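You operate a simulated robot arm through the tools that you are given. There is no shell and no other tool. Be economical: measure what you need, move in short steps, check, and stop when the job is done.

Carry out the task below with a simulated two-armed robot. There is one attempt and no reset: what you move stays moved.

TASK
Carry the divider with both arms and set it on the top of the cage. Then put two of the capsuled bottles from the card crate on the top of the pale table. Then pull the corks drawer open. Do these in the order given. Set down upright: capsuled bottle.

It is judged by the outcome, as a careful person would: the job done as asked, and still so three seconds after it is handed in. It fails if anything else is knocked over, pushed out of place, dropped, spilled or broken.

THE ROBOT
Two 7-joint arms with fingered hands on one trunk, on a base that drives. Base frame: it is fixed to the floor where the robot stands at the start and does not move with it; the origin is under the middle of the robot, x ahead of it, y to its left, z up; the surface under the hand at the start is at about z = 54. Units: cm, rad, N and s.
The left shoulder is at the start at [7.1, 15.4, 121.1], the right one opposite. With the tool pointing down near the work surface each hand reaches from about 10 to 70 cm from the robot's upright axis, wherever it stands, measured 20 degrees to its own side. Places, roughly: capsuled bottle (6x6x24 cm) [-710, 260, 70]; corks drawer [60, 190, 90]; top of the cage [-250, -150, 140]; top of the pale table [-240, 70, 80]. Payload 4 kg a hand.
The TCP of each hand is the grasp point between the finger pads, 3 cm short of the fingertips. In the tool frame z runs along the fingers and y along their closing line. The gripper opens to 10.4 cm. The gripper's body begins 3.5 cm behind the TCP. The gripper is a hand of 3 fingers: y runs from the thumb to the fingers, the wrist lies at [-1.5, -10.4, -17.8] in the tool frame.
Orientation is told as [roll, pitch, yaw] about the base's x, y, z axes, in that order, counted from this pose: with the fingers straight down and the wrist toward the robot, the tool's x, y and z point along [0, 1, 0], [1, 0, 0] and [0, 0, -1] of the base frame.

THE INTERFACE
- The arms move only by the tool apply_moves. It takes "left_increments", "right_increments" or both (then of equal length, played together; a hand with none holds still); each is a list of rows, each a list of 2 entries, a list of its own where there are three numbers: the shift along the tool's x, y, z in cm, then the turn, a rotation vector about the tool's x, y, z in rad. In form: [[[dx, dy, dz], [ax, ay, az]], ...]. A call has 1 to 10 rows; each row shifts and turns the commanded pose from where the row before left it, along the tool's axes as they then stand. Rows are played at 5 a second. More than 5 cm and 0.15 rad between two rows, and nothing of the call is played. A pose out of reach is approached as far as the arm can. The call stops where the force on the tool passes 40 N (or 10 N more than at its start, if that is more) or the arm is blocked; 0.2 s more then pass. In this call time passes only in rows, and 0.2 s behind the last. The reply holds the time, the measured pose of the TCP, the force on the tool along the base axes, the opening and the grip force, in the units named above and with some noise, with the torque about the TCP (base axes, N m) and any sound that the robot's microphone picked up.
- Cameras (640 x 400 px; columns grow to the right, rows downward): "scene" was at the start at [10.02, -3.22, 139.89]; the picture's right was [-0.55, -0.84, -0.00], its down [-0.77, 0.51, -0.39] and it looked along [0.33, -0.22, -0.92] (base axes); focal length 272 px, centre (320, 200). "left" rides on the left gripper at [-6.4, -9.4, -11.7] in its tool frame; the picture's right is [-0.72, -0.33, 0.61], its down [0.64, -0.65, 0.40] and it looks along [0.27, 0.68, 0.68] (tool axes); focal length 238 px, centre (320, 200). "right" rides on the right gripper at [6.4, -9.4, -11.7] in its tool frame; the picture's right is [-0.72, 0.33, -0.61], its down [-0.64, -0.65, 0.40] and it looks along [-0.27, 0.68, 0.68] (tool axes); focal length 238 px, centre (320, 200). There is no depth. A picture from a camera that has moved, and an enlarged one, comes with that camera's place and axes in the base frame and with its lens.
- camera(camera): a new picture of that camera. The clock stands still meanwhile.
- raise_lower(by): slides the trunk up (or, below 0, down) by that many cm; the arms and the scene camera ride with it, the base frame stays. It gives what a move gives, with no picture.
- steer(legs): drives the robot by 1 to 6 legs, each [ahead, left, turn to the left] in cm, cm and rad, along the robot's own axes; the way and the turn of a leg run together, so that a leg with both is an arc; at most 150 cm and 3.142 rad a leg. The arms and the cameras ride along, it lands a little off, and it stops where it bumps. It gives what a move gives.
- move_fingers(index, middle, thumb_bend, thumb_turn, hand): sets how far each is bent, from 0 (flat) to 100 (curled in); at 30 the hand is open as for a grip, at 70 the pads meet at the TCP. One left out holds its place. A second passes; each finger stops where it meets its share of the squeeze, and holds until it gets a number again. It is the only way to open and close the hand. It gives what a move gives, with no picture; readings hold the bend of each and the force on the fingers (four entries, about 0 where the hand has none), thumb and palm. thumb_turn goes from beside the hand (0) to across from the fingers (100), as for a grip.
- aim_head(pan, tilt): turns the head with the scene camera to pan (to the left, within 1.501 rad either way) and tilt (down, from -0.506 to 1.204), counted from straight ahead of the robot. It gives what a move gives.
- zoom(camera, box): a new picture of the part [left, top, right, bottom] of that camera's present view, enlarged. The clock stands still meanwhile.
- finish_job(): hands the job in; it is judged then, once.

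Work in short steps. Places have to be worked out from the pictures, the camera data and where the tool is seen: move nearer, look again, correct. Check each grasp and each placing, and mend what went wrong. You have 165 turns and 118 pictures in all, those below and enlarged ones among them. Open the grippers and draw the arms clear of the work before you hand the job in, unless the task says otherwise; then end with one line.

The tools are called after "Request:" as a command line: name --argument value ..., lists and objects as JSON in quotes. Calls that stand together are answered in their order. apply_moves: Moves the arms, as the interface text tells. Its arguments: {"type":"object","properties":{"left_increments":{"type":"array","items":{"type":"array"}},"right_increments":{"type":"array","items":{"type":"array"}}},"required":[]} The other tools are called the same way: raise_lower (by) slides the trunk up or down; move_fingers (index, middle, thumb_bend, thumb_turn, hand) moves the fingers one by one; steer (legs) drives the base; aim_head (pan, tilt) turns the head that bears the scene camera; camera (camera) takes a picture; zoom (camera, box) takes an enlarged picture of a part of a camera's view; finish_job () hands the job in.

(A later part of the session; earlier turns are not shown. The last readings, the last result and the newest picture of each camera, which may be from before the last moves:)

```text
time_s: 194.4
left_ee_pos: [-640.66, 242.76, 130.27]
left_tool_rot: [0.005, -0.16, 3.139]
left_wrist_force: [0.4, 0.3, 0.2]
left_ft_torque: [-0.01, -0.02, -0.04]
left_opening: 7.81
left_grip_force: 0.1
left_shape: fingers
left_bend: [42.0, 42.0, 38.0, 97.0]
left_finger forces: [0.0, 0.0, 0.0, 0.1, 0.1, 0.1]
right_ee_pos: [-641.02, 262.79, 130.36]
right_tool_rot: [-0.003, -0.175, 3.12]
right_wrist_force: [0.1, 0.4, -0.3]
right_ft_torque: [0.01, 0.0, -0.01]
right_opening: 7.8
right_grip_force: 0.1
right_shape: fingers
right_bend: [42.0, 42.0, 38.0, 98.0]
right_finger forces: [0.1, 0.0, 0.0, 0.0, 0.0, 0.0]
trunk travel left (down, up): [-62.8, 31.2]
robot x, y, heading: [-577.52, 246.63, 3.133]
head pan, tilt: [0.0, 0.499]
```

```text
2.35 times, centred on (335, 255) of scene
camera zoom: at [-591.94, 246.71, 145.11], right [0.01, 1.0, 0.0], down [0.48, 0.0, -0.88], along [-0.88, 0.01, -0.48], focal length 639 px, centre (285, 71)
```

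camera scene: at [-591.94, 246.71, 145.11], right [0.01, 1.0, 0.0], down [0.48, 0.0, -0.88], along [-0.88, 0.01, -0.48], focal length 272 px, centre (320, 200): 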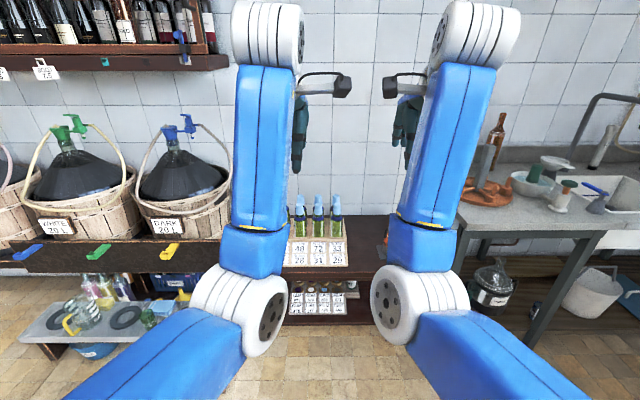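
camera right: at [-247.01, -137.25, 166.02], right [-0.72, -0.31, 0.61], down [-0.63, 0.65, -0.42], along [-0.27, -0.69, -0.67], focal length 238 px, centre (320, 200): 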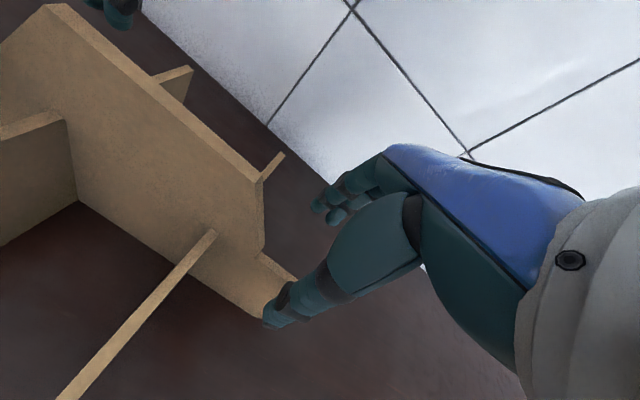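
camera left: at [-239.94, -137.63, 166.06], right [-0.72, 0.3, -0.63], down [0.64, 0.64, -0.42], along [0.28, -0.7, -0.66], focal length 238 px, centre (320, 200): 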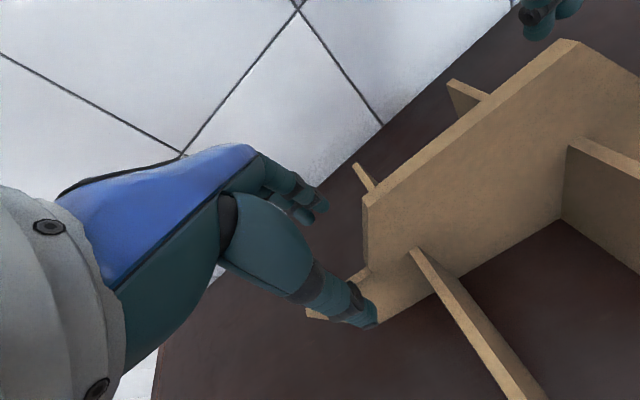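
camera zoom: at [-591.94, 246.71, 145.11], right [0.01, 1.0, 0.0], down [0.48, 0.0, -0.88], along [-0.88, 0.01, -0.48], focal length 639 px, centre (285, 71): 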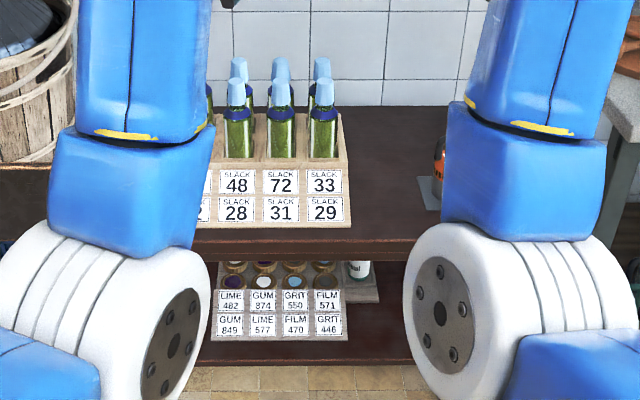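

Bottles with light-blue capsules stand in columns y≈237, 246, 254.5 with front row x≈-704. I level the hands and lower them to about z 96 here, in free space.

Request:
apply_moves --left_increments '[[[0, 0, 0], [0.08, 0, 0]], [[0, 0, 0], [0.08, 0, 0]], [[0, 0, 4.4], [0, 0, 0]], [[0, 0, 4.4], [0, 0, 0]], [[0, 0, 4.4], [0, 0, 0]], [[0, 0, 4.4], [0, 0, 0]], [[0, 0, 4.4], [0, 0, 0]], [[0, 0, 4.4], [0, 0, 0]], [[0, 0, 4.4], [0, 0, 0]], [[0, 0, 3], [0, 0, 0]]]' --right_increments '[[[0, 0, 0], [0.09, 0, 0]], [[0, 0, 0], [0.09, 0, 0]], [[0.5, 0, 4.4], [0, 0, 0]], [[0.5, 0, 4.4], [0, 0, 0]], [[0.5, 0, 4.4], [0, 0, 0]], [[0.5, 0, 4.4], [0, 0, 0]], [[0.5, 0, 4.4], [0, 0, 0]], [[0, 0, 4.4], [0, 0, 0]], [[0, 0, 4.4], [0, 0, 0]], [[0, 0, 3], [0, 0, 0]]]'

Request:
steer --legs '[[25, 6, 0.008]]'

Request:
aim_head --pan 0 --tilt 0.55

Request:
camera --camera "scene"

Request:
camera --camera "right"

```text
time_s: 196.8
left_ee_pos: [-644.59, 242.24, 96.99]
left_tool_rot: [0.025, -0.031, -3.12]
left_wrist_force: [0.0, 0.4, -0.5]
left_ft_torque: [0.02, 0.0, 0.01]
left_opening: 7.78
left_grip_force: 0.2
left_shape: fingers
left_bend: [42.0, 42.0, 38.0, 97.0]
left_finger forces: [0.0, 0.0, 0.1, 0.1, 0.1, 0.1]
left hand out of reach, approached as far as the arm can: row 1, 2
right_ee_pos: [-642.07, 266.7, 98.51]
right_tool_rot: [-0.091, -0.049, 3.054]
right_wrist_force: [-1.0, -0.2, 0.0]
right_ft_torque: [0.04, 0.01, 0.01]
right_opening: 7.79
right_grip_force: 0.1
right_shape: fingers
right_bend: [42.0, 42.0, 38.0, 97.0]
right_finger forces: [0.1, 0.0, 0.0, 0.1, 0.0, 0.0]
trunk travel left (down, up): [-62.8, 31.2]
robot x, y, heading: [-577.65, 246.74, 3.136]
head pan, tilt: [0.0, 0.499]
stopped in row 10 (right hand): the arm was blocked; the commanded pose is now the measured one
```

```text
time_s: 198.6
left_ee_pos: [-669.3, 235.94, 96.79]
left_tool_rot: [0.027, -0.026, -3.111]
left_wrist_force: [-1.0, 0.0, 0.5]
left_ft_torque: [-0.03, -0.02, 0.01]
left_opening: 7.79
left_grip_force: 0.1
left_shape: fingers
left_bend: [42.0, 42.0, 38.0, 97.0]
left_finger forces: [0.0, 0.0, 0.0, 0.0, 0.1, 0.0]
right_ee_pos: [-666.98, 260.32, 98.19]
right_tool_rot: [-0.091, -0.044, 3.064]
right_wrist_force: [1.1, 0.0, -0.5]
right_ft_torque: [-0.03, 0.02, 0.01]
right_opening: 7.78
right_grip_force: 0.1
right_shape: fingers
right_bend: [42.0, 42.0, 38.0, 97.0]
right_finger forces: [0.0, 0.1, 0.0, 0.1, 0.0, 0.0]
trunk travel left (down, up): [-62.8, 31.2]
robot x, y, heading: [-602.04, 240.32, -3.135]
head pan, tilt: [0.0, 0.499]
```

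```text
time_s: 199.2
left_ee_pos: [-669.29, 235.54, 96.82]
left_tool_rot: [0.028, -0.029, -3.111]
left_wrist_force: [0.1, -0.1, -0.4]
left_ft_torque: [-0.04, 0.01, 0.02]
left_opening: 7.79
left_grip_force: 0.1
left_shape: fingers
left_bend: [42.0, 42.0, 38.0, 97.0]
left_finger forces: [0.1, 0.1, 0.0, 0.0, 0.0, 0.1]
right_ee_pos: [-667.11, 260.36, 98.36]
right_tool_rot: [-0.094, -0.048, 3.063]
right_wrist_force: [0.6, -0.4, 0.6]
right_ft_torque: [0.03, -0.02, 0.01]
right_opening: 7.78
right_grip_force: 0.0
right_shape: fingers
right_bend: [42.0, 42.0, 38.0, 97.0]
right_finger forces: [0.0, 0.0, 0.0, 0.1, 0.0, 0.1]
trunk travel left (down, up): [-62.8, 31.2]
robot x, y, heading: [-602.57, 240.35, -3.134]
head pan, tilt: [0.0, 0.55]
```

```text
52 pictures are left
camera scene: at [-616.8, 240.78, 144.65], right [0.0, 1.0, 0.0], down [0.52, 0.0, -0.85], along [-0.85, 0.0, -0.52], focal length 272 px, centre (320, 200)
```

scene: 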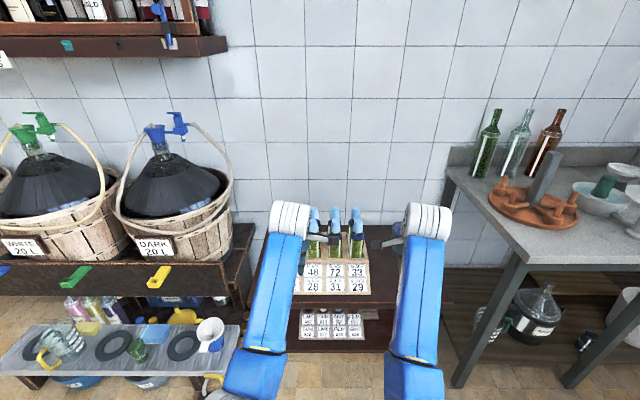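

```text
51 pictures are left
camera right: at [-657.65, 252.1, 109.01], right [-0.24, 0.68, 0.69], down [0.69, 0.62, -0.37], along [-0.69, 0.39, -0.62], focal length 238 px, centre (320, 200)
```

right: 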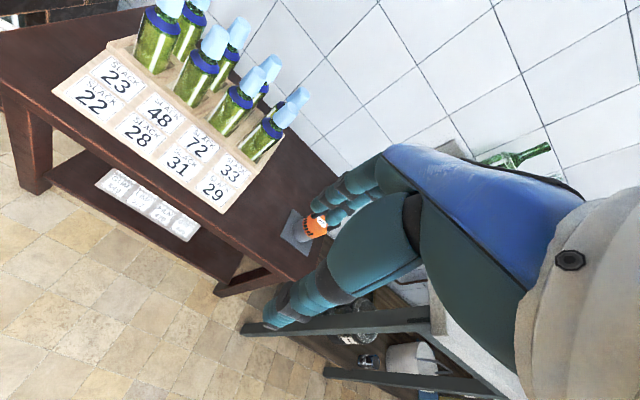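

Table top is z≈56, crate front x≈-690. I zoom for accurate cap positions.

Request:
zoom --camera "scene" --box '[280, 195, 400, 270]'

Request:
zoom --camera "right" --box '[100, 0, 340, 150]'

```text
5.33 times, centred on (340, 232) of scene
camera zoom: at [-616.8, 240.78, 144.65], right [0.0, 1.0, 0.0], down [0.52, 0.0, -0.85], along [-0.85, 0.0, -0.52], focal length 1449 px, centre (213, 27)
```

zoom: 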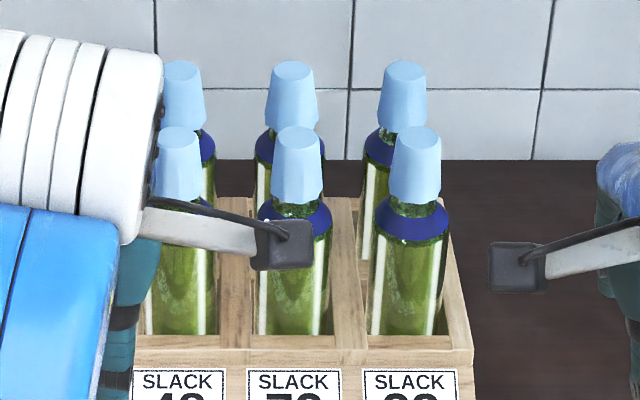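

```text
2.67 times, centred on (220, 75) of right
camera zoom: at [-657.65, 252.1, 109.01], right [-0.24, 0.68, 0.69], down [0.69, 0.62, -0.37], along [-0.69, 0.39, -0.62], focal length 636 px, centre (587, 533)
```

zoom: 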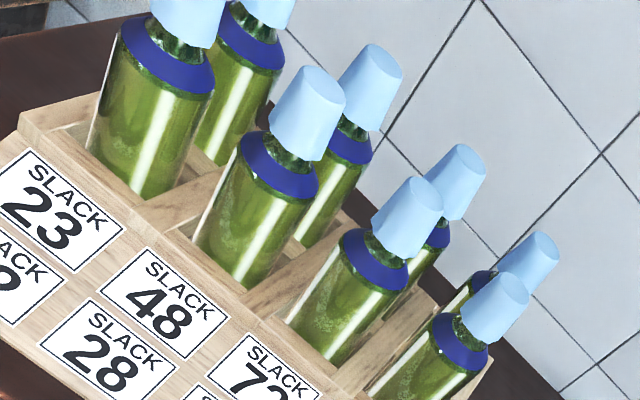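

Cap tops: front row x≈-703.5, z≈82; columns y≈229.5, 238, 246.5, 255.3. I take the outer front ones: left hand y 229.5, right hand y 255.3. First straighten the hands, then move the base over.

Request:
apply_moves --left_increments '[[[0, 0, 0], [0.03, -0.028, 0.023]], [[0, -0.5, 0], [0, 0, 0]]]' --right_increments '[[[0, 0.5, 0.5], [0.045, 0.045, -0.04]], [[0, 0.5, 0.5], [0, 0.045, -0.04]]]'

Request:
steer --legs '[[25, 5.3, -0.007]]'

Request:
camera --camera "left"

Request:
camera --camera "right"

```text
time_s: 199.8
left_ee_pos: [-668.75, 235.79, 96.96]
left_tool_rot: [-0.003, 0.003, -3.134]
left_wrist_force: [-0.3, 1.1, 0.2]
left_ft_torque: [-0.01, -0.01, -0.03]
left_opening: 7.8
left_grip_force: 0.1
left_shape: fingers
left_bend: [42.0, 42.0, 38.0, 97.0]
left_finger forces: [0.0, 0.0, 0.1, 0.0, 0.2, 0.0]
right_ee_pos: [-668.02, 260.31, 97.25]
right_tool_rot: [0.0, 0.003, -3.14]
right_wrist_force: [0.6, -0.3, 0.1]
right_ft_torque: [-0.04, 0.0, 0.0]
right_opening: 7.78
right_grip_force: 0.0
right_shape: fingers
right_bend: [42.0, 42.0, 38.0, 97.0]
right_finger forces: [0.1, 0.0, 0.0, 0.0, 0.1, 0.0]
trunk travel left (down, up): [-62.8, 31.2]
robot x, y, heading: [-602.77, 240.46, -3.135]
head pan, tilt: [0.0, 0.55]
```

```text
time_s: 201.7
left_ee_pos: [-694.2, 231.46, 96.83]
left_tool_rot: [0.002, 0.005, 3.133]
left_wrist_force: [0.2, -0.1, 0.0]
left_ft_torque: [0.0, 0.01, 0.01]
left_opening: 7.81
left_grip_force: 0.1
left_shape: fingers
left_bend: [42.0, 42.0, 38.0, 97.0]
left_finger forces: [0.1, 0.1, 0.0, 0.0, 0.1, 0.0]
right_ee_pos: [-693.18, 256.15, 97.41]
right_tool_rot: [-0.001, 0.002, 3.128]
right_wrist_force: [-0.4, -0.1, -0.1]
right_ft_torque: [-0.02, 0.01, 0.02]
right_opening: 7.76
right_grip_force: 0.1
right_shape: fingers
right_bend: [42.0, 42.0, 38.0, 97.0]
right_finger forces: [0.1, 0.0, 0.0, 0.0, 0.1, 0.1]
trunk travel left (down, up): [-62.8, 31.2]
robot x, y, heading: [-627.99, 235.11, 3.132]
head pan, tilt: [0.0, 0.55]
```

```text
48 pictures are left
camera left: at [-684.74, 237.82, 108.61], right [0.34, 0.72, -0.61], down [0.65, -0.65, -0.4], along [-0.68, -0.26, -0.68], focal length 238 px, centre (320, 200)
```

left: 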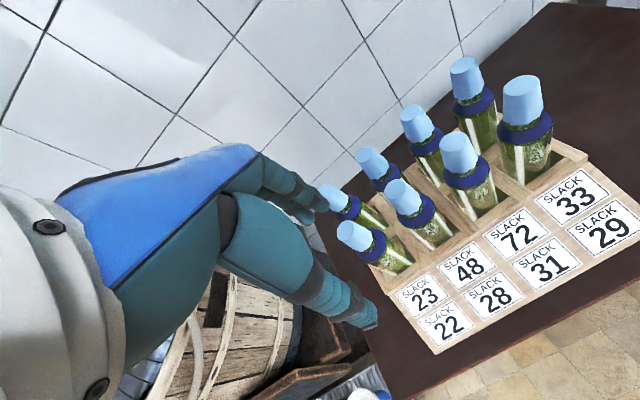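

```text
47 pictures are left
camera right: at [-683.8, 249.61, 109.21], right [-0.32, 0.72, 0.61], down [0.66, 0.63, -0.4], along [-0.68, 0.28, -0.68], focal length 238 px, centre (320, 200)
```

right: 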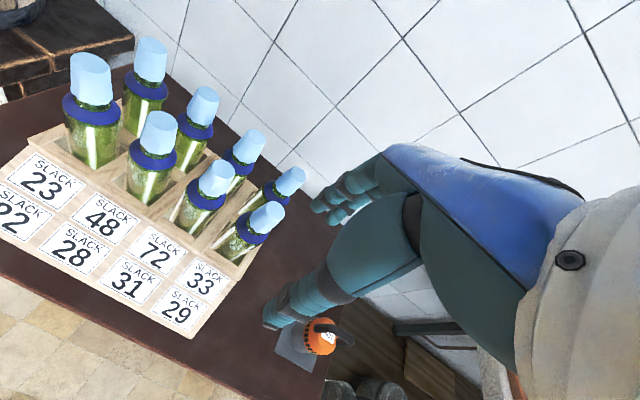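

Triangulated cap tops: left target (-703.9, 228.8, ~83), right target (-702.4, 254.8, ~83.5). Move over them and descend partway.

Request:
apply_moves --left_increments '[[[0.9, 3.2, 0], [0, 0, 0]], [[0.9, 3.2, 0], [0, 0, 0]], [[0.9, 3.3, 0], [0, 0, 0]], [[0, 0, 2], [0, 0, 0]], [[0, 0, 3], [0, 0, 0]], [[0, 0, 3], [0, 0, 0]]]' --right_increments '[[[0.5, 3.0, 0], [0, 0, 0]], [[0.5, 3.0, 0], [0, 0, 0]], [[0.4, 3.2, 0], [0, 0, 0]], [[0, 0, 2], [0, 0, 0]], [[0, 0, 3], [0, 0, 0]], [[0, 0, 3], [0, 0, 0]]]'

Request:
camera --camera "left"

Request:
camera --camera "right"

```text
time_s: 203.1
left_ee_pos: [-703.86, 228.89, 88.85]
left_tool_rot: [-0.001, 0.004, 3.133]
left_wrist_force: [-0.4, 0.3, 0.2]
left_ft_torque: [-0.01, -0.02, -0.01]
left_opening: 7.8
left_grip_force: 0.0
left_shape: fingers
left_bend: [42.0, 42.0, 38.0, 97.0]
left_finger forces: [0.0, 0.0, 0.0, 0.0, 0.0, 0.0]
right_ee_pos: [-702.49, 254.63, 89.39]
right_tool_rot: [-0.002, 0.004, 3.127]
right_wrist_force: [0.0, -0.4, 0.4]
right_ft_torque: [0.0, -0.02, -0.03]
right_opening: 7.8
right_grip_force: 0.0
right_shape: fingers
right_bend: [42.0, 42.0, 38.0, 97.0]
right_finger forces: [0.0, 0.1, 0.1, 0.1, 0.0, 0.1]
trunk travel left (down, up): [-62.8, 31.2]
robot x, y, heading: [-628.05, 235.12, 3.13]
head pan, tilt: [0.0, 0.55]
```

```text
46 pictures are left
camera left: at [-694.39, 235.19, 100.59], right [0.34, 0.72, -0.61], down [0.65, -0.65, -0.4], along [-0.68, -0.26, -0.68], focal length 238 px, centre (320, 200)
```

left: 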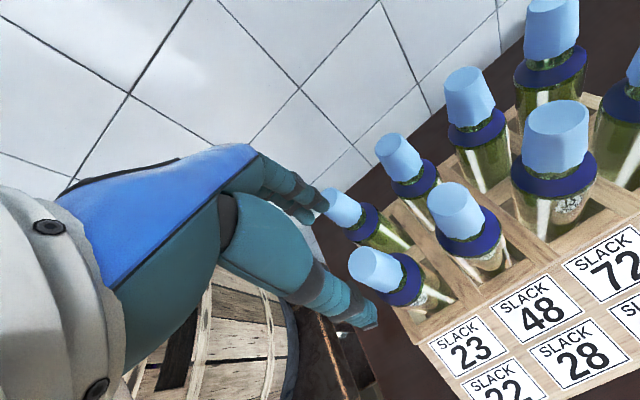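

```text
45 pictures are left
camera right: at [-693.11, 248.21, 101.18], right [-0.32, 0.72, 0.61], down [0.66, 0.63, -0.4], along [-0.68, 0.28, -0.68], focal length 238 px, centre (320, 200)
```

right: 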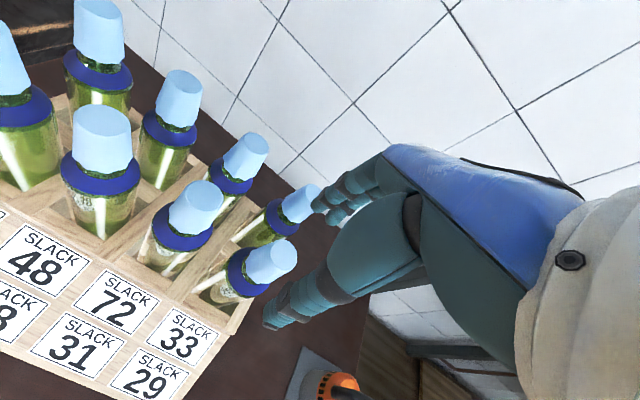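

Both caps line up under the grasp points. Descend to z≈80.5.

Request:
apply_moves --left_increments '[[[0, 0, 2.2], [0, 0, 0]], [[0, 0, 2.2], [0, 0, 0]], [[0, 0, 2.2], [0, 0, 0]], [[0, 0, 1.7], [0, 0, 0]]]' --right_increments '[[[0, 0, 2.2], [0, 0, 0]], [[0, 0, 2.2], [0, 0, 0]], [[0, 0, 2.2], [0, 0, 0]], [[0, 0, 1.7], [0, 0, 0]]]'

Request:
camera --camera "left"

Request:
camera --camera "right"

```text
time_s: 204.1
left_ee_pos: [-703.8, 229.02, 80.39]
left_tool_rot: [0.0, 0.005, 3.134]
left_wrist_force: [0.2, -0.4, 0.5]
left_ft_torque: [0.0, 0.0, -0.04]
left_opening: 7.79
left_grip_force: 0.2
left_shape: fingers
left_bend: [42.0, 42.0, 38.0, 97.0]
left_finger forces: [0.0, 0.0, 0.0, 0.0, 0.0, 0.1]
right_ee_pos: [-702.39, 254.71, 81.01]
right_tool_rot: [-0.001, 0.0, 3.126]
right_wrist_force: [-0.3, 0.3, 0.3]
right_ft_torque: [0.0, -0.03, 0.0]
right_opening: 7.77
right_grip_force: 0.0
right_shape: fingers
right_bend: [42.0, 42.0, 38.0, 97.0]
right_finger forces: [0.0, 0.0, 0.1, 0.0, 0.1, 0.1]
trunk travel left (down, up): [-62.8, 31.2]
robot x, y, heading: [-627.54, 235.27, 3.127]
head pan, tilt: [0.0, 0.55]
```

```text
44 pictures are left
camera left: at [-694.35, 235.22, 92.12], right [0.34, 0.72, -0.61], down [0.65, -0.65, -0.4], along [-0.68, -0.26, -0.68], focal length 238 px, centre (320, 200)
```

left: 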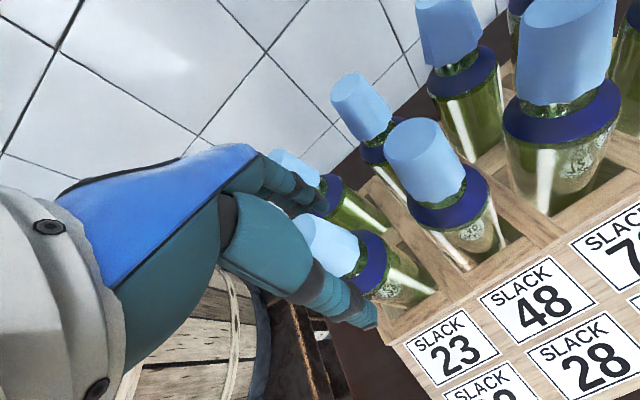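

```text
43 pictures are left
camera right: at [-693.04, 248.14, 92.83], right [-0.32, 0.72, 0.61], down [0.66, 0.63, -0.4], along [-0.68, 0.28, -0.68], focal length 238 px, centre (320, 200)
```

right: 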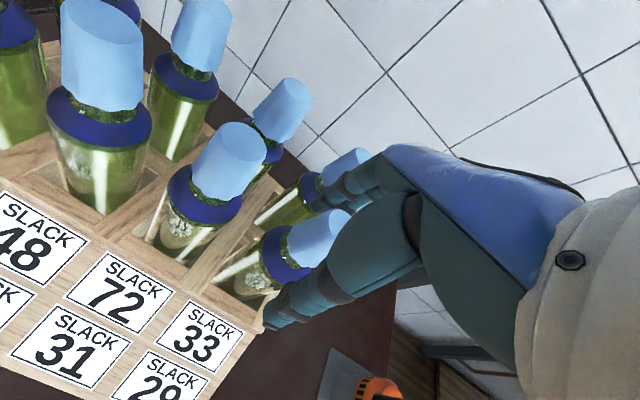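

The caps sit between thumb and fingers. Close both hands.

Request:
move_fingers --hand "left" --index 66 --middle 66 --thumb_bend 64

Request:
move_fingers --hand "right" --index 66 --middle 66 --thumb_bend 64

```text
time_s: 205.1
left_ee_pos: [-703.69, 228.92, 80.38]
left_tool_rot: [-0.001, 0.005, 3.132]
left_wrist_force: [-1.4, -0.7, -0.3]
left_ft_torque: [0.02, 0.03, 0.01]
left_opening: 2.25
left_grip_force: 4.1
left_shape: fingers
left_bend: [63.0, 63.0, 60.0, 97.0]
left_finger forces: [2.1, 2.8, 0.0, 0.0, 3.4, 0.0]
right_ee_pos: [-702.5, 254.66, 81.08]
right_tool_rot: [-0.003, 0.002, 3.128]
right_wrist_force: [-0.1, -0.6, 0.4]
right_ft_torque: [-0.03, 0.0, 0.04]
right_opening: 7.76
right_grip_force: 0.1
right_shape: fingers
right_bend: [42.0, 42.0, 38.0, 97.0]
right_finger forces: [0.0, 0.0, 0.0, 0.1, 0.1, 0.0]
trunk travel left (down, up): [-62.8, 31.2]
robot x, y, heading: [-628.15, 235.17, 3.134]
head pan, tilt: [0.0, 0.55]
```

```text
time_s: 206.1
left_ee_pos: [-703.85, 228.91, 80.44]
left_tool_rot: [0.0, 0.005, 3.132]
left_wrist_force: [-0.5, -0.5, 2.6]
left_ft_torque: [0.01, 0.02, -0.01]
left_opening: 2.27
left_grip_force: 4.1
left_shape: fingers
left_bend: [63.0, 64.0, 60.0, 97.0]
left_finger forces: [2.1, 2.9, 0.1, 0.0, 3.7, 0.1]
right_ee_pos: [-702.68, 254.68, 81.11]
right_tool_rot: [-0.002, -0.002, 3.129]
right_wrist_force: [-14.8, -0.7, 3.6]
right_ft_torque: [0.03, 0.47, 0.06]
right_opening: 2.03
right_grip_force: 7.1
right_shape: fingers
right_bend: [61.0, 58.0, 64.0, 97.0]
right_finger forces: [4.3, 10.1, 0.1, 0.0, 0.0, 0.0]
trunk travel left (down, up): [-62.8, 31.2]
robot x, y, heading: [-628.16, 235.07, 3.13]
head pan, tilt: [0.0, 0.55]
```

The right hand's fingers press while the thumb doesn't touch; shift the right hand ~0.6 cm ahead.

Request:
apply_moves --right_increments '[[[0, 0.3, 0], [0, 0, 0]], [[0, 0.3, 0], [0, 0, 0]]]'

Request:
move_fingers --hand "right" --index 74 --middle 74 --thumb_bend 74

Request:
move_fingers --hand "left" --index 78 --middle 78 --thumb_bend 75

```text
time_s: 206.7
left_ee_pos: [-703.66, 229.06, 80.31]
left_tool_rot: [-0.001, 0.006, 3.134]
left_wrist_force: [-0.7, -0.6, 2.0]
left_ft_torque: [0.01, 0.02, -0.01]
left_opening: 2.28
left_grip_force: 4.5
left_shape: fingers
left_bend: [63.0, 63.0, 60.0, 97.0]
left_finger forces: [2.1, 2.8, 0.0, 0.0, 3.7, 0.0]
right_ee_pos: [-702.93, 254.8, 80.98]
right_tool_rot: [-0.003, 0.005, 3.128]
right_wrist_force: [-7.9, -1.1, 3.2]
right_ft_torque: [0.03, 0.31, 0.05]
right_opening: 1.77
right_grip_force: 4.8
right_shape: fingers
right_bend: [63.0, 60.0, 64.0, 97.0]
right_finger forces: [2.9, 6.6, 0.0, 0.0, 0.1, 0.1]
trunk travel left (down, up): [-62.8, 31.2]
robot x, y, heading: [-628.07, 235.36, 3.127]
head pan, tilt: [0.0, 0.55]
```

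```text
time_s: 207.7
left_ee_pos: [-703.88, 228.99, 80.3]
left_tool_rot: [-0.001, 0.005, 3.132]
left_wrist_force: [-1.4, -0.4, 3.5]
left_ft_torque: [0.01, 0.0, 0.0]
left_opening: 2.24
left_grip_force: 4.4
left_shape: fingers
left_bend: [63.0, 63.0, 60.0, 97.0]
left_finger forces: [2.2, 3.1, 0.1, 0.1, 3.8, 0.0]
right_ee_pos: [-703.05, 254.86, 81.03]
right_tool_rot: [-0.001, 0.003, 3.13]
right_wrist_force: [-11.6, 0.2, 0.4]
right_ft_torque: [0.04, 0.28, 0.06]
right_opening: 1.0
right_grip_force: 13.7
right_shape: fingers
right_bend: [72.0, 60.0, 68.0, 97.0]
right_finger forces: [8.1, 12.2, 0.0, 0.0, 6.7, 0.1]
trunk travel left (down, up): [-62.8, 31.2]
robot x, y, heading: [-627.85, 235.41, 3.131]
head pan, tilt: [0.0, 0.55]
```

```text
time_s: 208.7
left_ee_pos: [-703.8, 228.91, 80.16]
left_tool_rot: [0.0, 0.008, 3.131]
left_wrist_force: [-0.4, 0.0, 0.1]
left_ft_torque: [0.0, -0.12, -0.08]
left_opening: 1.93
left_grip_force: 18.2
left_shape: fingers
left_bend: [73.0, 72.0, 61.0, 96.0]
left_finger forces: [9.1, 10.2, 0.1, 0.1, 17.6, 0.0]
right_ee_pos: [-703.06, 254.82, 81.1]
right_tool_rot: [-0.003, 0.003, 3.127]
right_wrist_force: [-8.8, 0.4, 0.4]
right_ft_torque: [0.01, 0.19, 0.07]
right_opening: 0.97
right_grip_force: 12.8
right_shape: fingers
right_bend: [72.0, 61.0, 68.0, 97.0]
right_finger forces: [7.4, 11.4, 0.1, 0.0, 7.4, 0.1]
trunk travel left (down, up): [-62.8, 31.2]
robot x, y, heading: [-628.0, 235.43, 3.133]
head pan, tilt: [0.0, 0.55]
```

Left grip looks sound (18 N, even). The right is uneven; I look.

Request:
camera --camera "right"

Request:
camera --camera "left"

```text
42 pictures are left
camera right: at [-693.78, 248.26, 92.79], right [-0.32, 0.72, 0.61], down [0.66, 0.63, -0.4], along [-0.68, 0.28, -0.68], focal length 238 px, centre (320, 200)
```

right: 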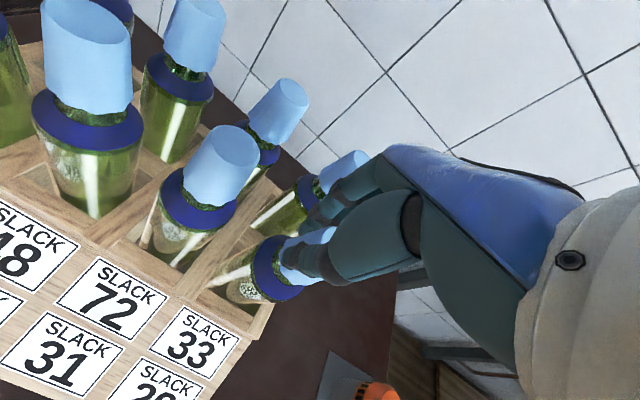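

```text
41 pictures are left
camera left: at [-694.48, 235.22, 91.95], right [0.34, 0.72, -0.61], down [0.65, -0.65, -0.4], along [-0.68, -0.26, -0.68], focal length 238 px, centre (320, 200)
```

left: 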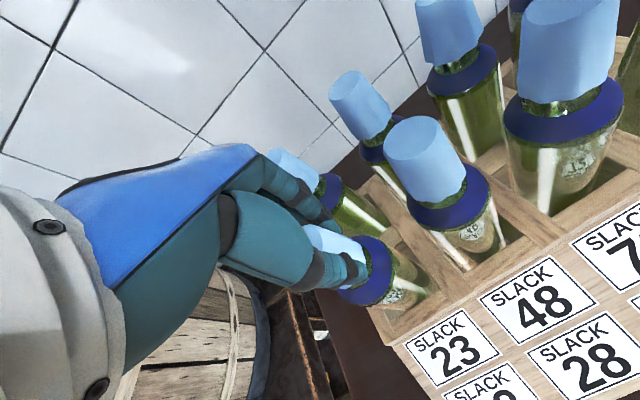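

I reopen the right hand a bit, to re-center it on the cap.

Request:
move_fingers --hand "right" --index 46 --middle 46 --thumb_bend 44

Request:
zoom --camera "right" --box '[200, 130, 440, 330]'

```text
time_s: 209.7
left_ee_pos: [-703.84, 228.98, 80.23]
left_tool_rot: [-0.002, 0.008, 3.133]
left_wrist_force: [-0.3, 0.5, 0.6]
left_ft_torque: [-0.01, -0.01, -0.02]
left_opening: 1.93
left_grip_force: 18.0
left_shape: fingers
left_bend: [73.0, 72.0, 61.0, 95.0]
left_finger forces: [8.6, 9.7, 0.0, 0.0, 17.9, 0.1]
right_ee_pos: [-703.08, 254.8, 81.22]
right_tool_rot: [-0.003, 0.003, 3.127]
right_wrist_force: [-0.2, 0.0, 0.0]
right_ft_torque: [0.0, -0.02, 0.01]
right_opening: 6.5
right_grip_force: 0.1
right_shape: fingers
right_bend: [46.0, 46.0, 44.0, 97.0]
right_finger forces: [0.0, 0.0, 0.0, 0.0, 0.1, 0.0]
trunk travel left (down, up): [-62.8, 31.2]
robot x, y, heading: [-628.19, 235.33, 3.136]
head pan, tilt: [0.0, 0.55]
```

```text
2.00 times, centred on (320, 230) of right
camera zoom: at [-693.69, 248.24, 92.86], right [-0.32, 0.72, 0.61], down [0.66, 0.63, -0.4], along [-0.68, 0.28, -0.68], focal length 477 px, centre (320, 140)
```

zoom: 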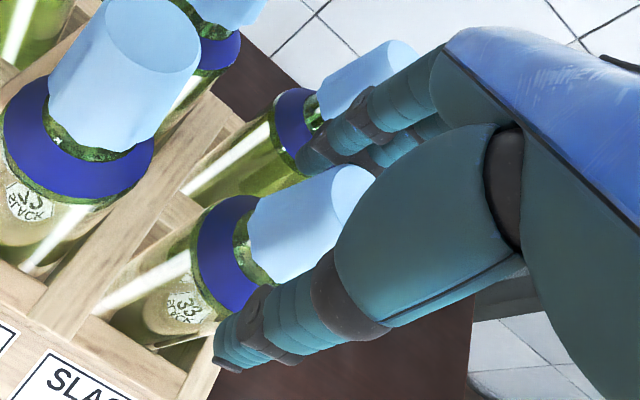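

By perspective the cap is about 0.9 cm lower than assumed and 0.25 cm inward; adjust and close again.

Request:
apply_moves --right_increments '[[[0.2, 0.2, 0.5], [0, 0, 0]], [[0, 0, 0.5], [0, 0, 0]]]'

Request:
move_fingers --hand "right" --index 64 --middle 64 --thumb_bend 64

Request:
move_fingers --hand "right" --index 74 --middle 74 --thumb_bend 74

```text
time_s: 210.3
left_ee_pos: [-703.84, 228.95, 80.33]
left_tool_rot: [0.001, 0.007, 3.133]
left_wrist_force: [0.4, -0.5, 0.7]
left_ft_torque: [-0.02, -0.03, 0.02]
left_opening: 1.93
left_grip_force: 17.6
left_shape: fingers
left_bend: [73.0, 72.0, 61.0, 95.0]
left_finger forces: [8.4, 9.8, 0.1, 0.1, 17.8, 0.1]
right_ee_pos: [-703.18, 254.5, 79.97]
right_tool_rot: [-0.002, 0.002, 3.127]
right_wrist_force: [1.0, 0.5, 1.2]
right_ft_torque: [0.0, 0.01, -0.01]
right_opening: 6.46
right_grip_force: 0.3
right_shape: fingers
right_bend: [46.0, 46.0, 44.0, 97.0]
right_finger forces: [0.0, 0.0, 0.0, 0.1, 0.1, 0.0]
trunk travel left (down, up): [-62.8, 31.2]
robot x, y, heading: [-628.19, 235.32, 3.133]
head pan, tilt: [0.0, 0.55]
```

```text
time_s: 211.3
left_ee_pos: [-703.92, 228.95, 80.27]
left_tool_rot: [-0.001, 0.007, 3.133]
left_wrist_force: [-0.3, -0.4, -0.2]
left_ft_torque: [-0.02, -0.05, -0.01]
left_opening: 1.91
left_grip_force: 18.4
left_shape: fingers
left_bend: [73.0, 72.0, 61.0, 95.0]
left_finger forces: [8.5, 9.8, 0.1, 0.0, 17.8, 0.0]
right_ee_pos: [-703.29, 254.56, 80.01]
right_tool_rot: [-0.004, 0.001, 3.128]
right_wrist_force: [-2.7, -0.1, 2.0]
right_ft_torque: [0.02, 0.06, 0.0]
right_opening: 1.77
right_grip_force: 1.9
right_shape: fingers
right_bend: [64.0, 61.0, 63.0, 97.0]
right_finger forces: [0.0, 3.7, 0.0, 0.0, 0.7, 0.0]
trunk travel left (down, up): [-62.8, 31.2]
robot x, y, heading: [-628.05, 235.69, 3.127]
head pan, tilt: [0.0, 0.55]
```

```text
time_s: 212.3
left_ee_pos: [-704.03, 228.96, 80.13]
left_tool_rot: [0.0, 0.006, 3.134]
left_wrist_force: [0.5, 0.0, -0.4]
left_ft_torque: [0.03, -0.1, 0.04]
left_opening: 1.9
left_grip_force: 18.7
left_shape: fingers
left_bend: [73.0, 72.0, 62.0, 95.0]
left_finger forces: [8.6, 10.4, 0.0, 0.0, 17.9, 0.0]
right_ee_pos: [-703.41, 254.58, 79.9]
right_tool_rot: [-0.001, 0.004, 3.128]
right_wrist_force: [-14.7, -0.2, 0.3]
right_ft_torque: [-0.04, 0.37, 0.06]
right_opening: 0.28
right_grip_force: 13.1
right_shape: fingers
right_bend: [73.0, 61.0, 71.0, 96.0]
right_finger forces: [6.8, 14.1, 0.0, 0.0, 5.4, 0.1]
trunk travel left (down, up): [-62.8, 31.2]
robot x, y, heading: [-627.97, 235.49, 3.133]
head pan, tilt: [0.0, 0.55]
```

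Only the middle finger meets the cap, so the cap lies to its (outer) side, and moving inward made it worse. Reopen and shift outward 1.2 cm.

Request:
move_fingers --hand "right" --index 46 --middle 46 --thumb_bend 44

Request:
apply_moves --right_increments '[[[-0.6, 0, 0], [0, 0, 0]], [[-0.6, 0, 0], [0, 0, 0]]]'

Request:
move_fingers --hand "right" --index 66 --middle 66 --thumb_bend 64

Request:
camera --camera "right"

```text
time_s: 213.3
left_ee_pos: [-703.79, 228.89, 80.25]
left_tool_rot: [0.0, 0.007, 3.132]
left_wrist_force: [-0.3, -0.4, -0.3]
left_ft_torque: [-0.06, 0.0, 0.0]
left_opening: 1.89
left_grip_force: 18.6
left_shape: fingers
left_bend: [73.0, 72.0, 61.0, 95.0]
left_finger forces: [8.7, 10.4, 0.0, 0.1, 17.9, 0.1]
right_ee_pos: [-703.22, 254.5, 80.04]
right_tool_rot: [-0.003, 0.002, 3.127]
right_wrist_force: [0.4, 0.4, 0.0]
right_ft_torque: [0.0, -0.01, 0.0]
right_opening: 6.43
right_grip_force: 0.0
right_shape: fingers
right_bend: [46.0, 46.0, 44.0, 97.0]
right_finger forces: [0.1, 0.1, 0.0, 0.0, 0.1, 0.0]
trunk travel left (down, up): [-62.8, 31.2]
robot x, y, heading: [-628.12, 235.53, 3.135]
head pan, tilt: [0.0, 0.55]
```

```text
time_s: 213.9
left_ee_pos: [-703.91, 228.96, 80.19]
left_tool_rot: [0.001, 0.008, 3.134]
left_wrist_force: [-0.4, -0.2, 0.6]
left_ft_torque: [-0.01, 0.0, -0.02]
left_opening: 1.92
left_grip_force: 18.2
left_shape: fingers
left_bend: [73.0, 72.0, 61.0, 95.0]
left_finger forces: [8.8, 10.3, 0.0, 0.0, 17.9, 0.0]
right_ee_pos: [-703.23, 255.91, 80.03]
right_tool_rot: [-0.003, 0.003, 3.128]
right_wrist_force: [-0.6, 0.1, 0.2]
right_ft_torque: [-0.03, 0.01, -0.02]
right_opening: 6.45
right_grip_force: 0.0
right_shape: fingers
right_bend: [46.0, 46.0, 44.0, 97.0]
right_finger forces: [0.0, 0.1, 0.0, 0.0, 0.1, 0.1]
trunk travel left (down, up): [-62.8, 31.2]
robot x, y, heading: [-627.9, 235.38, 3.13]
head pan, tilt: [0.0, 0.55]
```

```text
time_s: 214.9
left_ee_pos: [-703.76, 228.92, 80.16]
left_tool_rot: [-0.002, 0.008, 3.133]
left_wrist_force: [-0.5, -0.2, 0.4]
left_ft_torque: [-0.03, -0.01, 0.02]
left_opening: 1.89
left_grip_force: 17.6
left_shape: fingers
left_bend: [73.0, 72.0, 61.0, 95.0]
left_finger forces: [8.7, 10.2, 0.1, 0.1, 17.8, 0.0]
right_ee_pos: [-703.4, 255.77, 80.11]
right_tool_rot: [-0.005, 0.002, 3.128]
right_wrist_force: [-2.5, 0.4, 0.5]
right_ft_torque: [-0.01, 0.1, -0.02]
right_opening: 2.51
right_grip_force: 4.7
right_shape: fingers
right_bend: [61.0, 64.0, 60.0, 97.0]
right_finger forces: [3.7, 1.9, 0.0, 0.0, 3.5, 0.0]
trunk travel left (down, up): [-62.8, 31.2]
robot x, y, heading: [-628.09, 235.64, 3.131]
head pan, tilt: [0.0, 0.55]
```

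```text
39 pictures are left
camera right: at [-693.96, 249.2, 91.8], right [-0.32, 0.72, 0.61], down [0.66, 0.63, -0.4], along [-0.68, 0.28, -0.68], focal length 238 px, centre (320, 200)
```

right: 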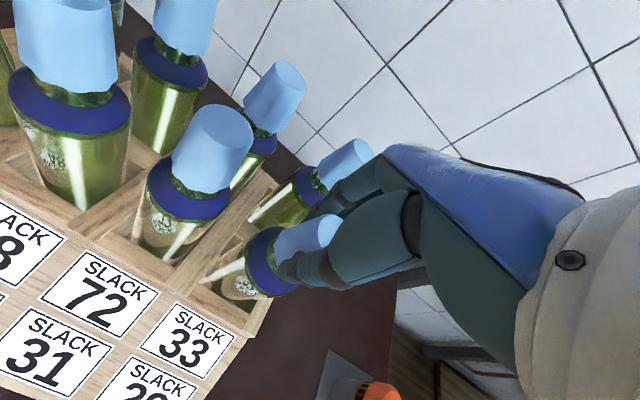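

Now all three digits meet the cap. Squeeze, then lift both arms together.

Request:
move_fingers --hand "right" --index 78 --middle 78 --thumb_bend 75

Request:
apply_moves --left_increments '[[[0, 0, -1], [0, 0, 0]], [[0, 0, -1.5], [0, 0, 0]]]' --right_increments '[[[0, 0, -1], [0, 0, 0]], [[0, 0, -1.5], [0, 0, 0]]]'

Request:
camera --camera "right"

Request:
camera --camera "left"

```text
time_s: 215.9
left_ee_pos: [-703.9, 228.84, 80.16]
left_tool_rot: [0.0, 0.007, 3.133]
left_wrist_force: [-0.3, -0.6, 0.1]
left_ft_torque: [-0.04, -0.05, 0.05]
left_opening: 1.91
left_grip_force: 19.1
left_shape: fingers
left_bend: [73.0, 72.0, 61.0, 95.0]
left_finger forces: [8.7, 10.4, 0.1, 0.1, 17.8, 0.1]
right_ee_pos: [-703.31, 255.68, 79.97]
right_tool_rot: [-0.003, 0.002, 3.128]
right_wrist_force: [-7.6, 1.3, -0.4]
right_ft_torque: [0.03, 0.12, 0.07]
right_opening: 2.29
right_grip_force: 19.8
right_shape: fingers
right_bend: [71.0, 65.0, 62.0, 97.0]
right_finger forces: [12.3, 10.9, 0.0, 0.0, 15.7, 0.0]
trunk travel left (down, up): [-62.8, 31.2]
robot x, y, heading: [-627.97, 235.37, 3.128]
head pan, tilt: [0.0, 0.55]
```

```text
time_s: 216.5
left_ee_pos: [-703.7, 229.01, 82.91]
left_tool_rot: [-0.002, 0.003, 3.134]
left_wrist_force: [0.0, -0.7, -6.5]
left_ft_torque: [-0.08, 0.04, 0.02]
left_opening: 1.87
left_grip_force: 18.7
left_shape: fingers
left_bend: [73.0, 72.0, 61.0, 95.0]
left_finger forces: [8.4, 11.0, 0.0, 0.1, 17.9, 0.1]
right_ee_pos: [-702.8, 255.89, 82.77]
right_tool_rot: [-0.002, 0.0, 3.127]
right_wrist_force: [-1.2, -0.2, -6.9]
right_ft_torque: [0.12, 0.14, -0.01]
right_opening: 2.34
right_grip_force: 20.4
right_shape: fingers
right_bend: [71.0, 66.0, 63.0, 95.0]
right_finger forces: [10.4, 10.6, 0.0, 0.1, 19.2, 0.1]
trunk travel left (down, up): [-62.8, 31.2]
robot x, y, heading: [-627.85, 235.47, 3.134]
head pan, tilt: [0.0, 0.55]
```

```text
38 pictures are left
camera right: at [-693.47, 249.32, 94.61], right [-0.32, 0.72, 0.61], down [0.66, 0.63, -0.4], along [-0.68, 0.28, -0.68], focal length 238 px, centre (320, 200)
```

right: 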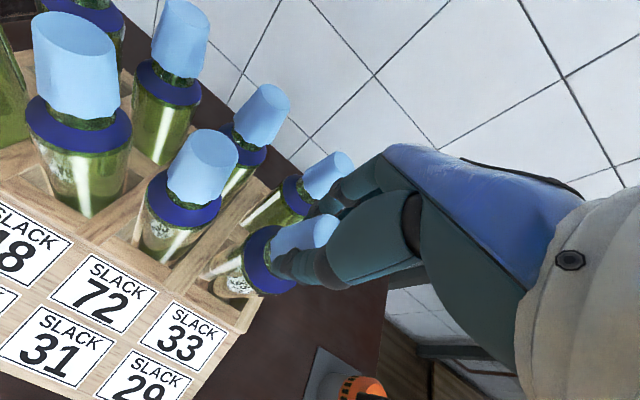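

```text
37 pictures are left
camera left: at [-694.21, 235.22, 94.71], right [0.33, 0.72, -0.61], down [0.65, -0.65, -0.4], along [-0.68, -0.26, -0.68], focal length 238 px, centre (320, 200)
```

left: 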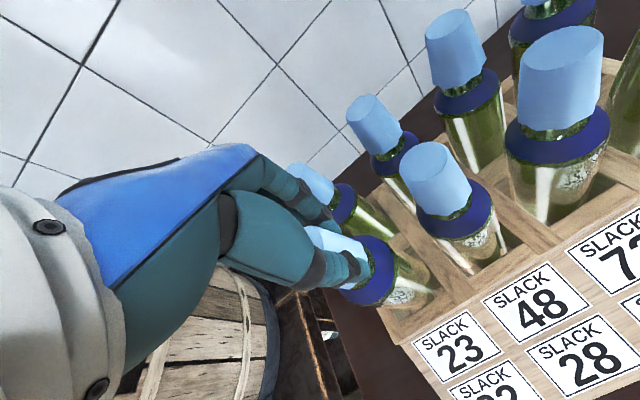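

Both bottles lift (7 N each). I tighten slightly, lift 15 cm more and then back away.

Request:
move_fingers --hand "left" --index 83 --middle 83 --thumb_bend 80

Request:
move_fingers --hand "right" --index 83 --middle 83 --thumb_bend 80

Request:
raise_lower --by 18

Request:
camera --camera "scene"

```text
time_s: 217.5
left_ee_pos: [-704.03, 228.87, 82.53]
left_tool_rot: [-0.001, 0.007, 3.134]
left_wrist_force: [0.7, -0.7, -7.0]
left_ft_torque: [-0.17, 0.06, 0.0]
left_opening: 1.74
left_grip_force: 26.1
left_shape: fingers
left_bend: [74.0, 73.0, 63.0, 93.0]
left_finger forces: [11.7, 15.9, 0.0, 0.0, 24.6, 0.0]
right_ee_pos: [-703.31, 255.85, 82.47]
right_tool_rot: [-0.002, 0.005, 3.13]
right_wrist_force: [-0.1, 0.9, -7.8]
right_ft_torque: [0.0, -0.02, -0.01]
right_opening: 2.31
right_grip_force: 18.7
right_shape: fingers
right_bend: [71.0, 66.0, 63.0, 95.0]
right_finger forces: [10.0, 9.6, 0.0, 0.1, 18.3, 0.0]
trunk travel left (down, up): [-62.8, 31.2]
robot x, y, heading: [-627.47, 235.24, 3.129]
head pan, tilt: [0.0, 0.55]
```

```text
time_s: 218.5
left_ee_pos: [-703.92, 228.86, 82.59]
left_tool_rot: [0.0, 0.008, 3.133]
left_wrist_force: [-0.2, 0.5, -6.4]
left_ft_torque: [-0.2, 0.08, 0.0]
left_opening: 1.74
left_grip_force: 26.2
left_shape: fingers
left_bend: [74.0, 73.0, 63.0, 93.0]
left_finger forces: [11.8, 16.2, 0.1, 0.0, 24.6, 0.1]
right_ee_pos: [-703.13, 255.79, 82.52]
right_tool_rot: [-0.001, 0.003, 3.127]
right_wrist_force: [0.2, 0.7, -7.2]
right_ft_torque: [0.12, 0.05, 0.0]
right_opening: 2.23
right_grip_force: 25.0
right_shape: fingers
right_bend: [72.0, 72.0, 63.0, 93.0]
right_finger forces: [13.5, 12.5, 0.0, 0.0, 24.3, 0.0]
trunk travel left (down, up): [-62.8, 31.2]
robot x, y, heading: [-628.35, 235.59, 3.131]
head pan, tilt: [0.0, 0.55]
```

```text
time_s: 220.5
left_ee_pos: [-704.1, 229.01, 100.69]
left_tool_rot: [0.001, 0.007, 3.133]
left_wrist_force: [0.3, -0.1, -6.5]
left_ft_torque: [-0.07, 0.01, 0.0]
left_opening: 1.7
left_grip_force: 25.4
left_shape: fingers
left_bend: [74.0, 73.0, 64.0, 92.0]
left_finger forces: [12.6, 14.1, 0.0, 0.0, 24.1, 0.0]
right_ee_pos: [-703.25, 255.87, 100.44]
right_tool_rot: [-0.002, 0.005, 3.126]
right_wrist_force: [0.6, -0.2, -6.8]
right_ft_torque: [0.11, -0.04, -0.02]
right_opening: 2.23
right_grip_force: 24.6
right_shape: fingers
right_bend: [72.0, 72.0, 63.0, 93.0]
right_finger forces: [13.5, 12.4, 0.1, 0.0, 24.0, 0.1]
trunk travel left (down, up): [-80.8, 13.2]
robot x, y, heading: [-628.25, 235.32, 3.129]
head pan, tilt: [0.0, 0.55]
```

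```text
36 pictures are left
camera scene: at [-642.93, 235.73, 162.58], right [0.01, 1.0, 0.0], down [0.53, -0.01, -0.85], along [-0.85, 0.01, -0.53], focal length 272 px, centre (320, 200)
```

scene: 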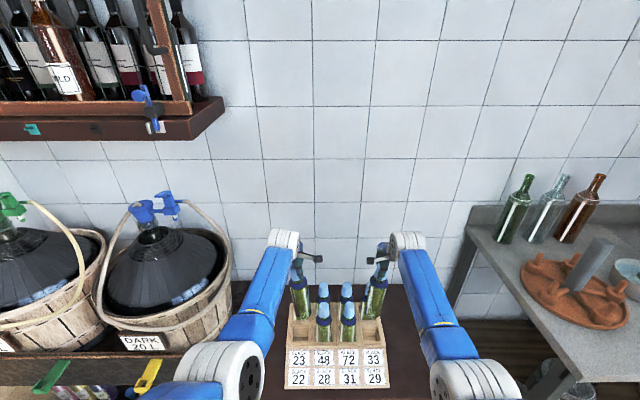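

Both bottles are out. Raise a bit more and back out to the corridor, then east to the pale table.

Request:
raise_lower --by 10

Request:
steer --legs '[[-60, 0, 0], [-120, 40, 0], [-135, 0, 0], [-75, 0, 0]]'

Request:
steer --legs '[[0, 0, 1.2]]'

Request:
aim_head --pan 0.35 --tilt 0.5

Request:
camera --camera "scene"

```text
time_s: 221.8
left_ee_pos: [-704.06, 228.86, 110.58]
left_tool_rot: [0.0, 0.007, 3.133]
left_wrist_force: [-0.8, -0.7, -7.2]
left_ft_torque: [-0.11, 0.03, -0.01]
left_opening: 1.72
left_grip_force: 25.0
left_shape: fingers
left_bend: [74.0, 73.0, 64.0, 92.0]
left_finger forces: [12.6, 14.2, 0.0, 0.1, 24.3, 0.0]
right_ee_pos: [-703.36, 255.86, 110.55]
right_tool_rot: [-0.002, 0.005, 3.127]
right_wrist_force: [0.1, -0.3, -6.3]
right_ft_torque: [0.08, -0.04, -0.03]
right_opening: 2.25
right_grip_force: 25.0
right_shape: fingers
right_bend: [72.0, 72.0, 63.0, 93.0]
right_finger forces: [13.5, 12.4, 0.1, 0.0, 24.1, 0.0]
trunk travel left (down, up): [-90.8, 3.2]
robot x, y, heading: [-628.39, 235.21, 3.129]
head pan, tilt: [0.0, 0.55]
```

```text
time_s: 240.8
left_ee_pos: [-322.7, 190.66, 110.36]
left_tool_rot: [0.0, 0.01, -3.125]
left_wrist_force: [0.2, -0.8, -6.4]
left_ft_torque: [-0.04, 0.0, -0.01]
left_opening: 1.71
left_grip_force: 25.9
left_shape: fingers
left_bend: [75.0, 73.0, 64.0, 92.0]
left_finger forces: [12.5, 14.4, 0.1, 0.1, 24.0, 0.0]
right_ee_pos: [-322.61, 217.62, 110.37]
right_tool_rot: [-0.002, 0.008, -3.133]
right_wrist_force: [-0.3, -0.4, -6.8]
right_ft_torque: [0.03, 0.01, 0.04]
right_opening: 2.23
right_grip_force: 24.9
right_shape: fingers
right_bend: [72.0, 72.0, 64.0, 93.0]
right_finger forces: [13.7, 12.6, 0.0, 0.0, 24.1, 0.0]
trunk travel left (down, up): [-90.8, 3.2]
robot x, y, heading: [-246.71, 198.94, -3.129]
head pan, tilt: [0.0, 0.55]
```

```text
time_s: 244.3
left_ee_pos: [-265.06, 125.03, 110.78]
left_tool_rot: [0.001, 0.005, -1.905]
left_wrist_force: [-0.4, -0.4, -6.7]
left_ft_torque: [-0.07, -0.07, 0.01]
left_opening: 1.65
left_grip_force: 25.4
left_shape: fingers
left_bend: [75.0, 73.0, 64.0, 92.0]
left_finger forces: [12.3, 14.6, 0.1, 0.0, 23.5, 0.1]
right_ee_pos: [-290.28, 134.41, 110.66]
right_tool_rot: [-0.002, 0.002, -1.91]
right_wrist_force: [-0.3, 1.5, -7.5]
right_ft_torque: [0.03, 0.01, 0.01]
right_opening: 2.22
right_grip_force: 24.4
right_shape: fingers
right_bend: [72.0, 72.0, 64.0, 92.0]
right_finger forces: [12.8, 12.8, 0.1, 0.1, 23.3, 0.1]
trunk travel left (down, up): [-90.8, 3.2]
robot x, y, heading: [-246.44, 198.86, -1.906]
head pan, tilt: [0.0, 0.55]
```

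```text
time_s: 245.1
left_ee_pos: [-264.73, 125.25, 111.01]
left_tool_rot: [0.001, 0.0, -1.904]
left_wrist_force: [-0.4, -0.2, -7.3]
left_ft_torque: [-0.06, -0.06, 0.0]
left_opening: 1.65
left_grip_force: 25.9
left_shape: fingers
left_bend: [75.0, 73.0, 64.0, 92.0]
left_finger forces: [12.4, 14.9, 0.0, 0.1, 24.2, 0.0]
right_ee_pos: [-290.13, 134.66, 110.88]
right_tool_rot: [-0.002, 0.0, -1.91]
right_wrist_force: [0.0, 0.1, -7.0]
right_ft_torque: [0.04, 0.05, -0.03]
right_opening: 2.22
right_grip_force: 24.4
right_shape: fingers
right_bend: [72.0, 72.0, 64.0, 92.0]
right_finger forces: [12.8, 13.0, 0.0, 0.0, 23.6, 0.0]
trunk travel left (down, up): [-90.8, 3.2]
robot x, y, heading: [-246.7, 199.21, -1.904]
head pan, tilt: [0.351, 0.499]
```

```text
35 pictures are left
camera scene: at [-248.63, 184.17, 173.04], right [-1.0, -0.01, 0.0], down [0.0, 0.48, -0.88], along [0.01, -0.88, -0.48], focal length 272 px, centre (320, 200)
```

scene: 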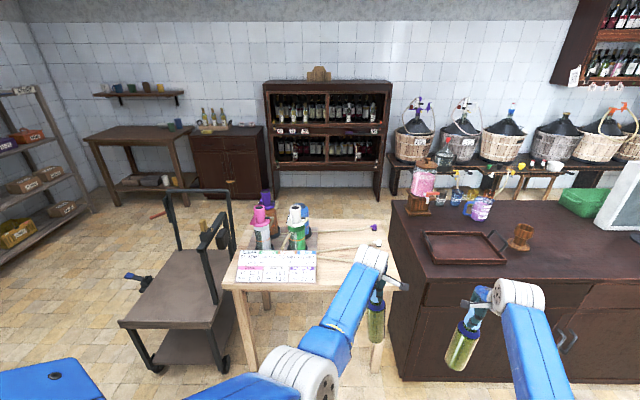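

The pale table spans x -286…-205, y 37…96; its west half looks mostly free. Zoom to see what lies there.

Request:
zoom --camera "scene" --box '[210, 180, 410, 305]'

```text
3.20 times, centred on (310, 242) of scene
camera zoom: at [-248.63, 184.17, 173.04], right [-1.0, -0.01, 0.0], down [0.0, 0.48, -0.88], along [0.01, -0.88, -0.48], focal length 869 px, centre (352, 64)
```

zoom: 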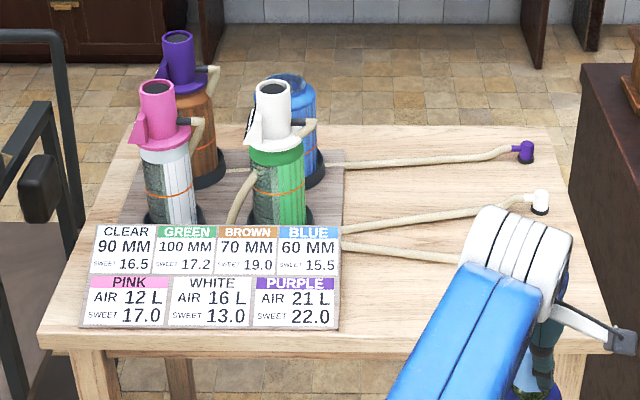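

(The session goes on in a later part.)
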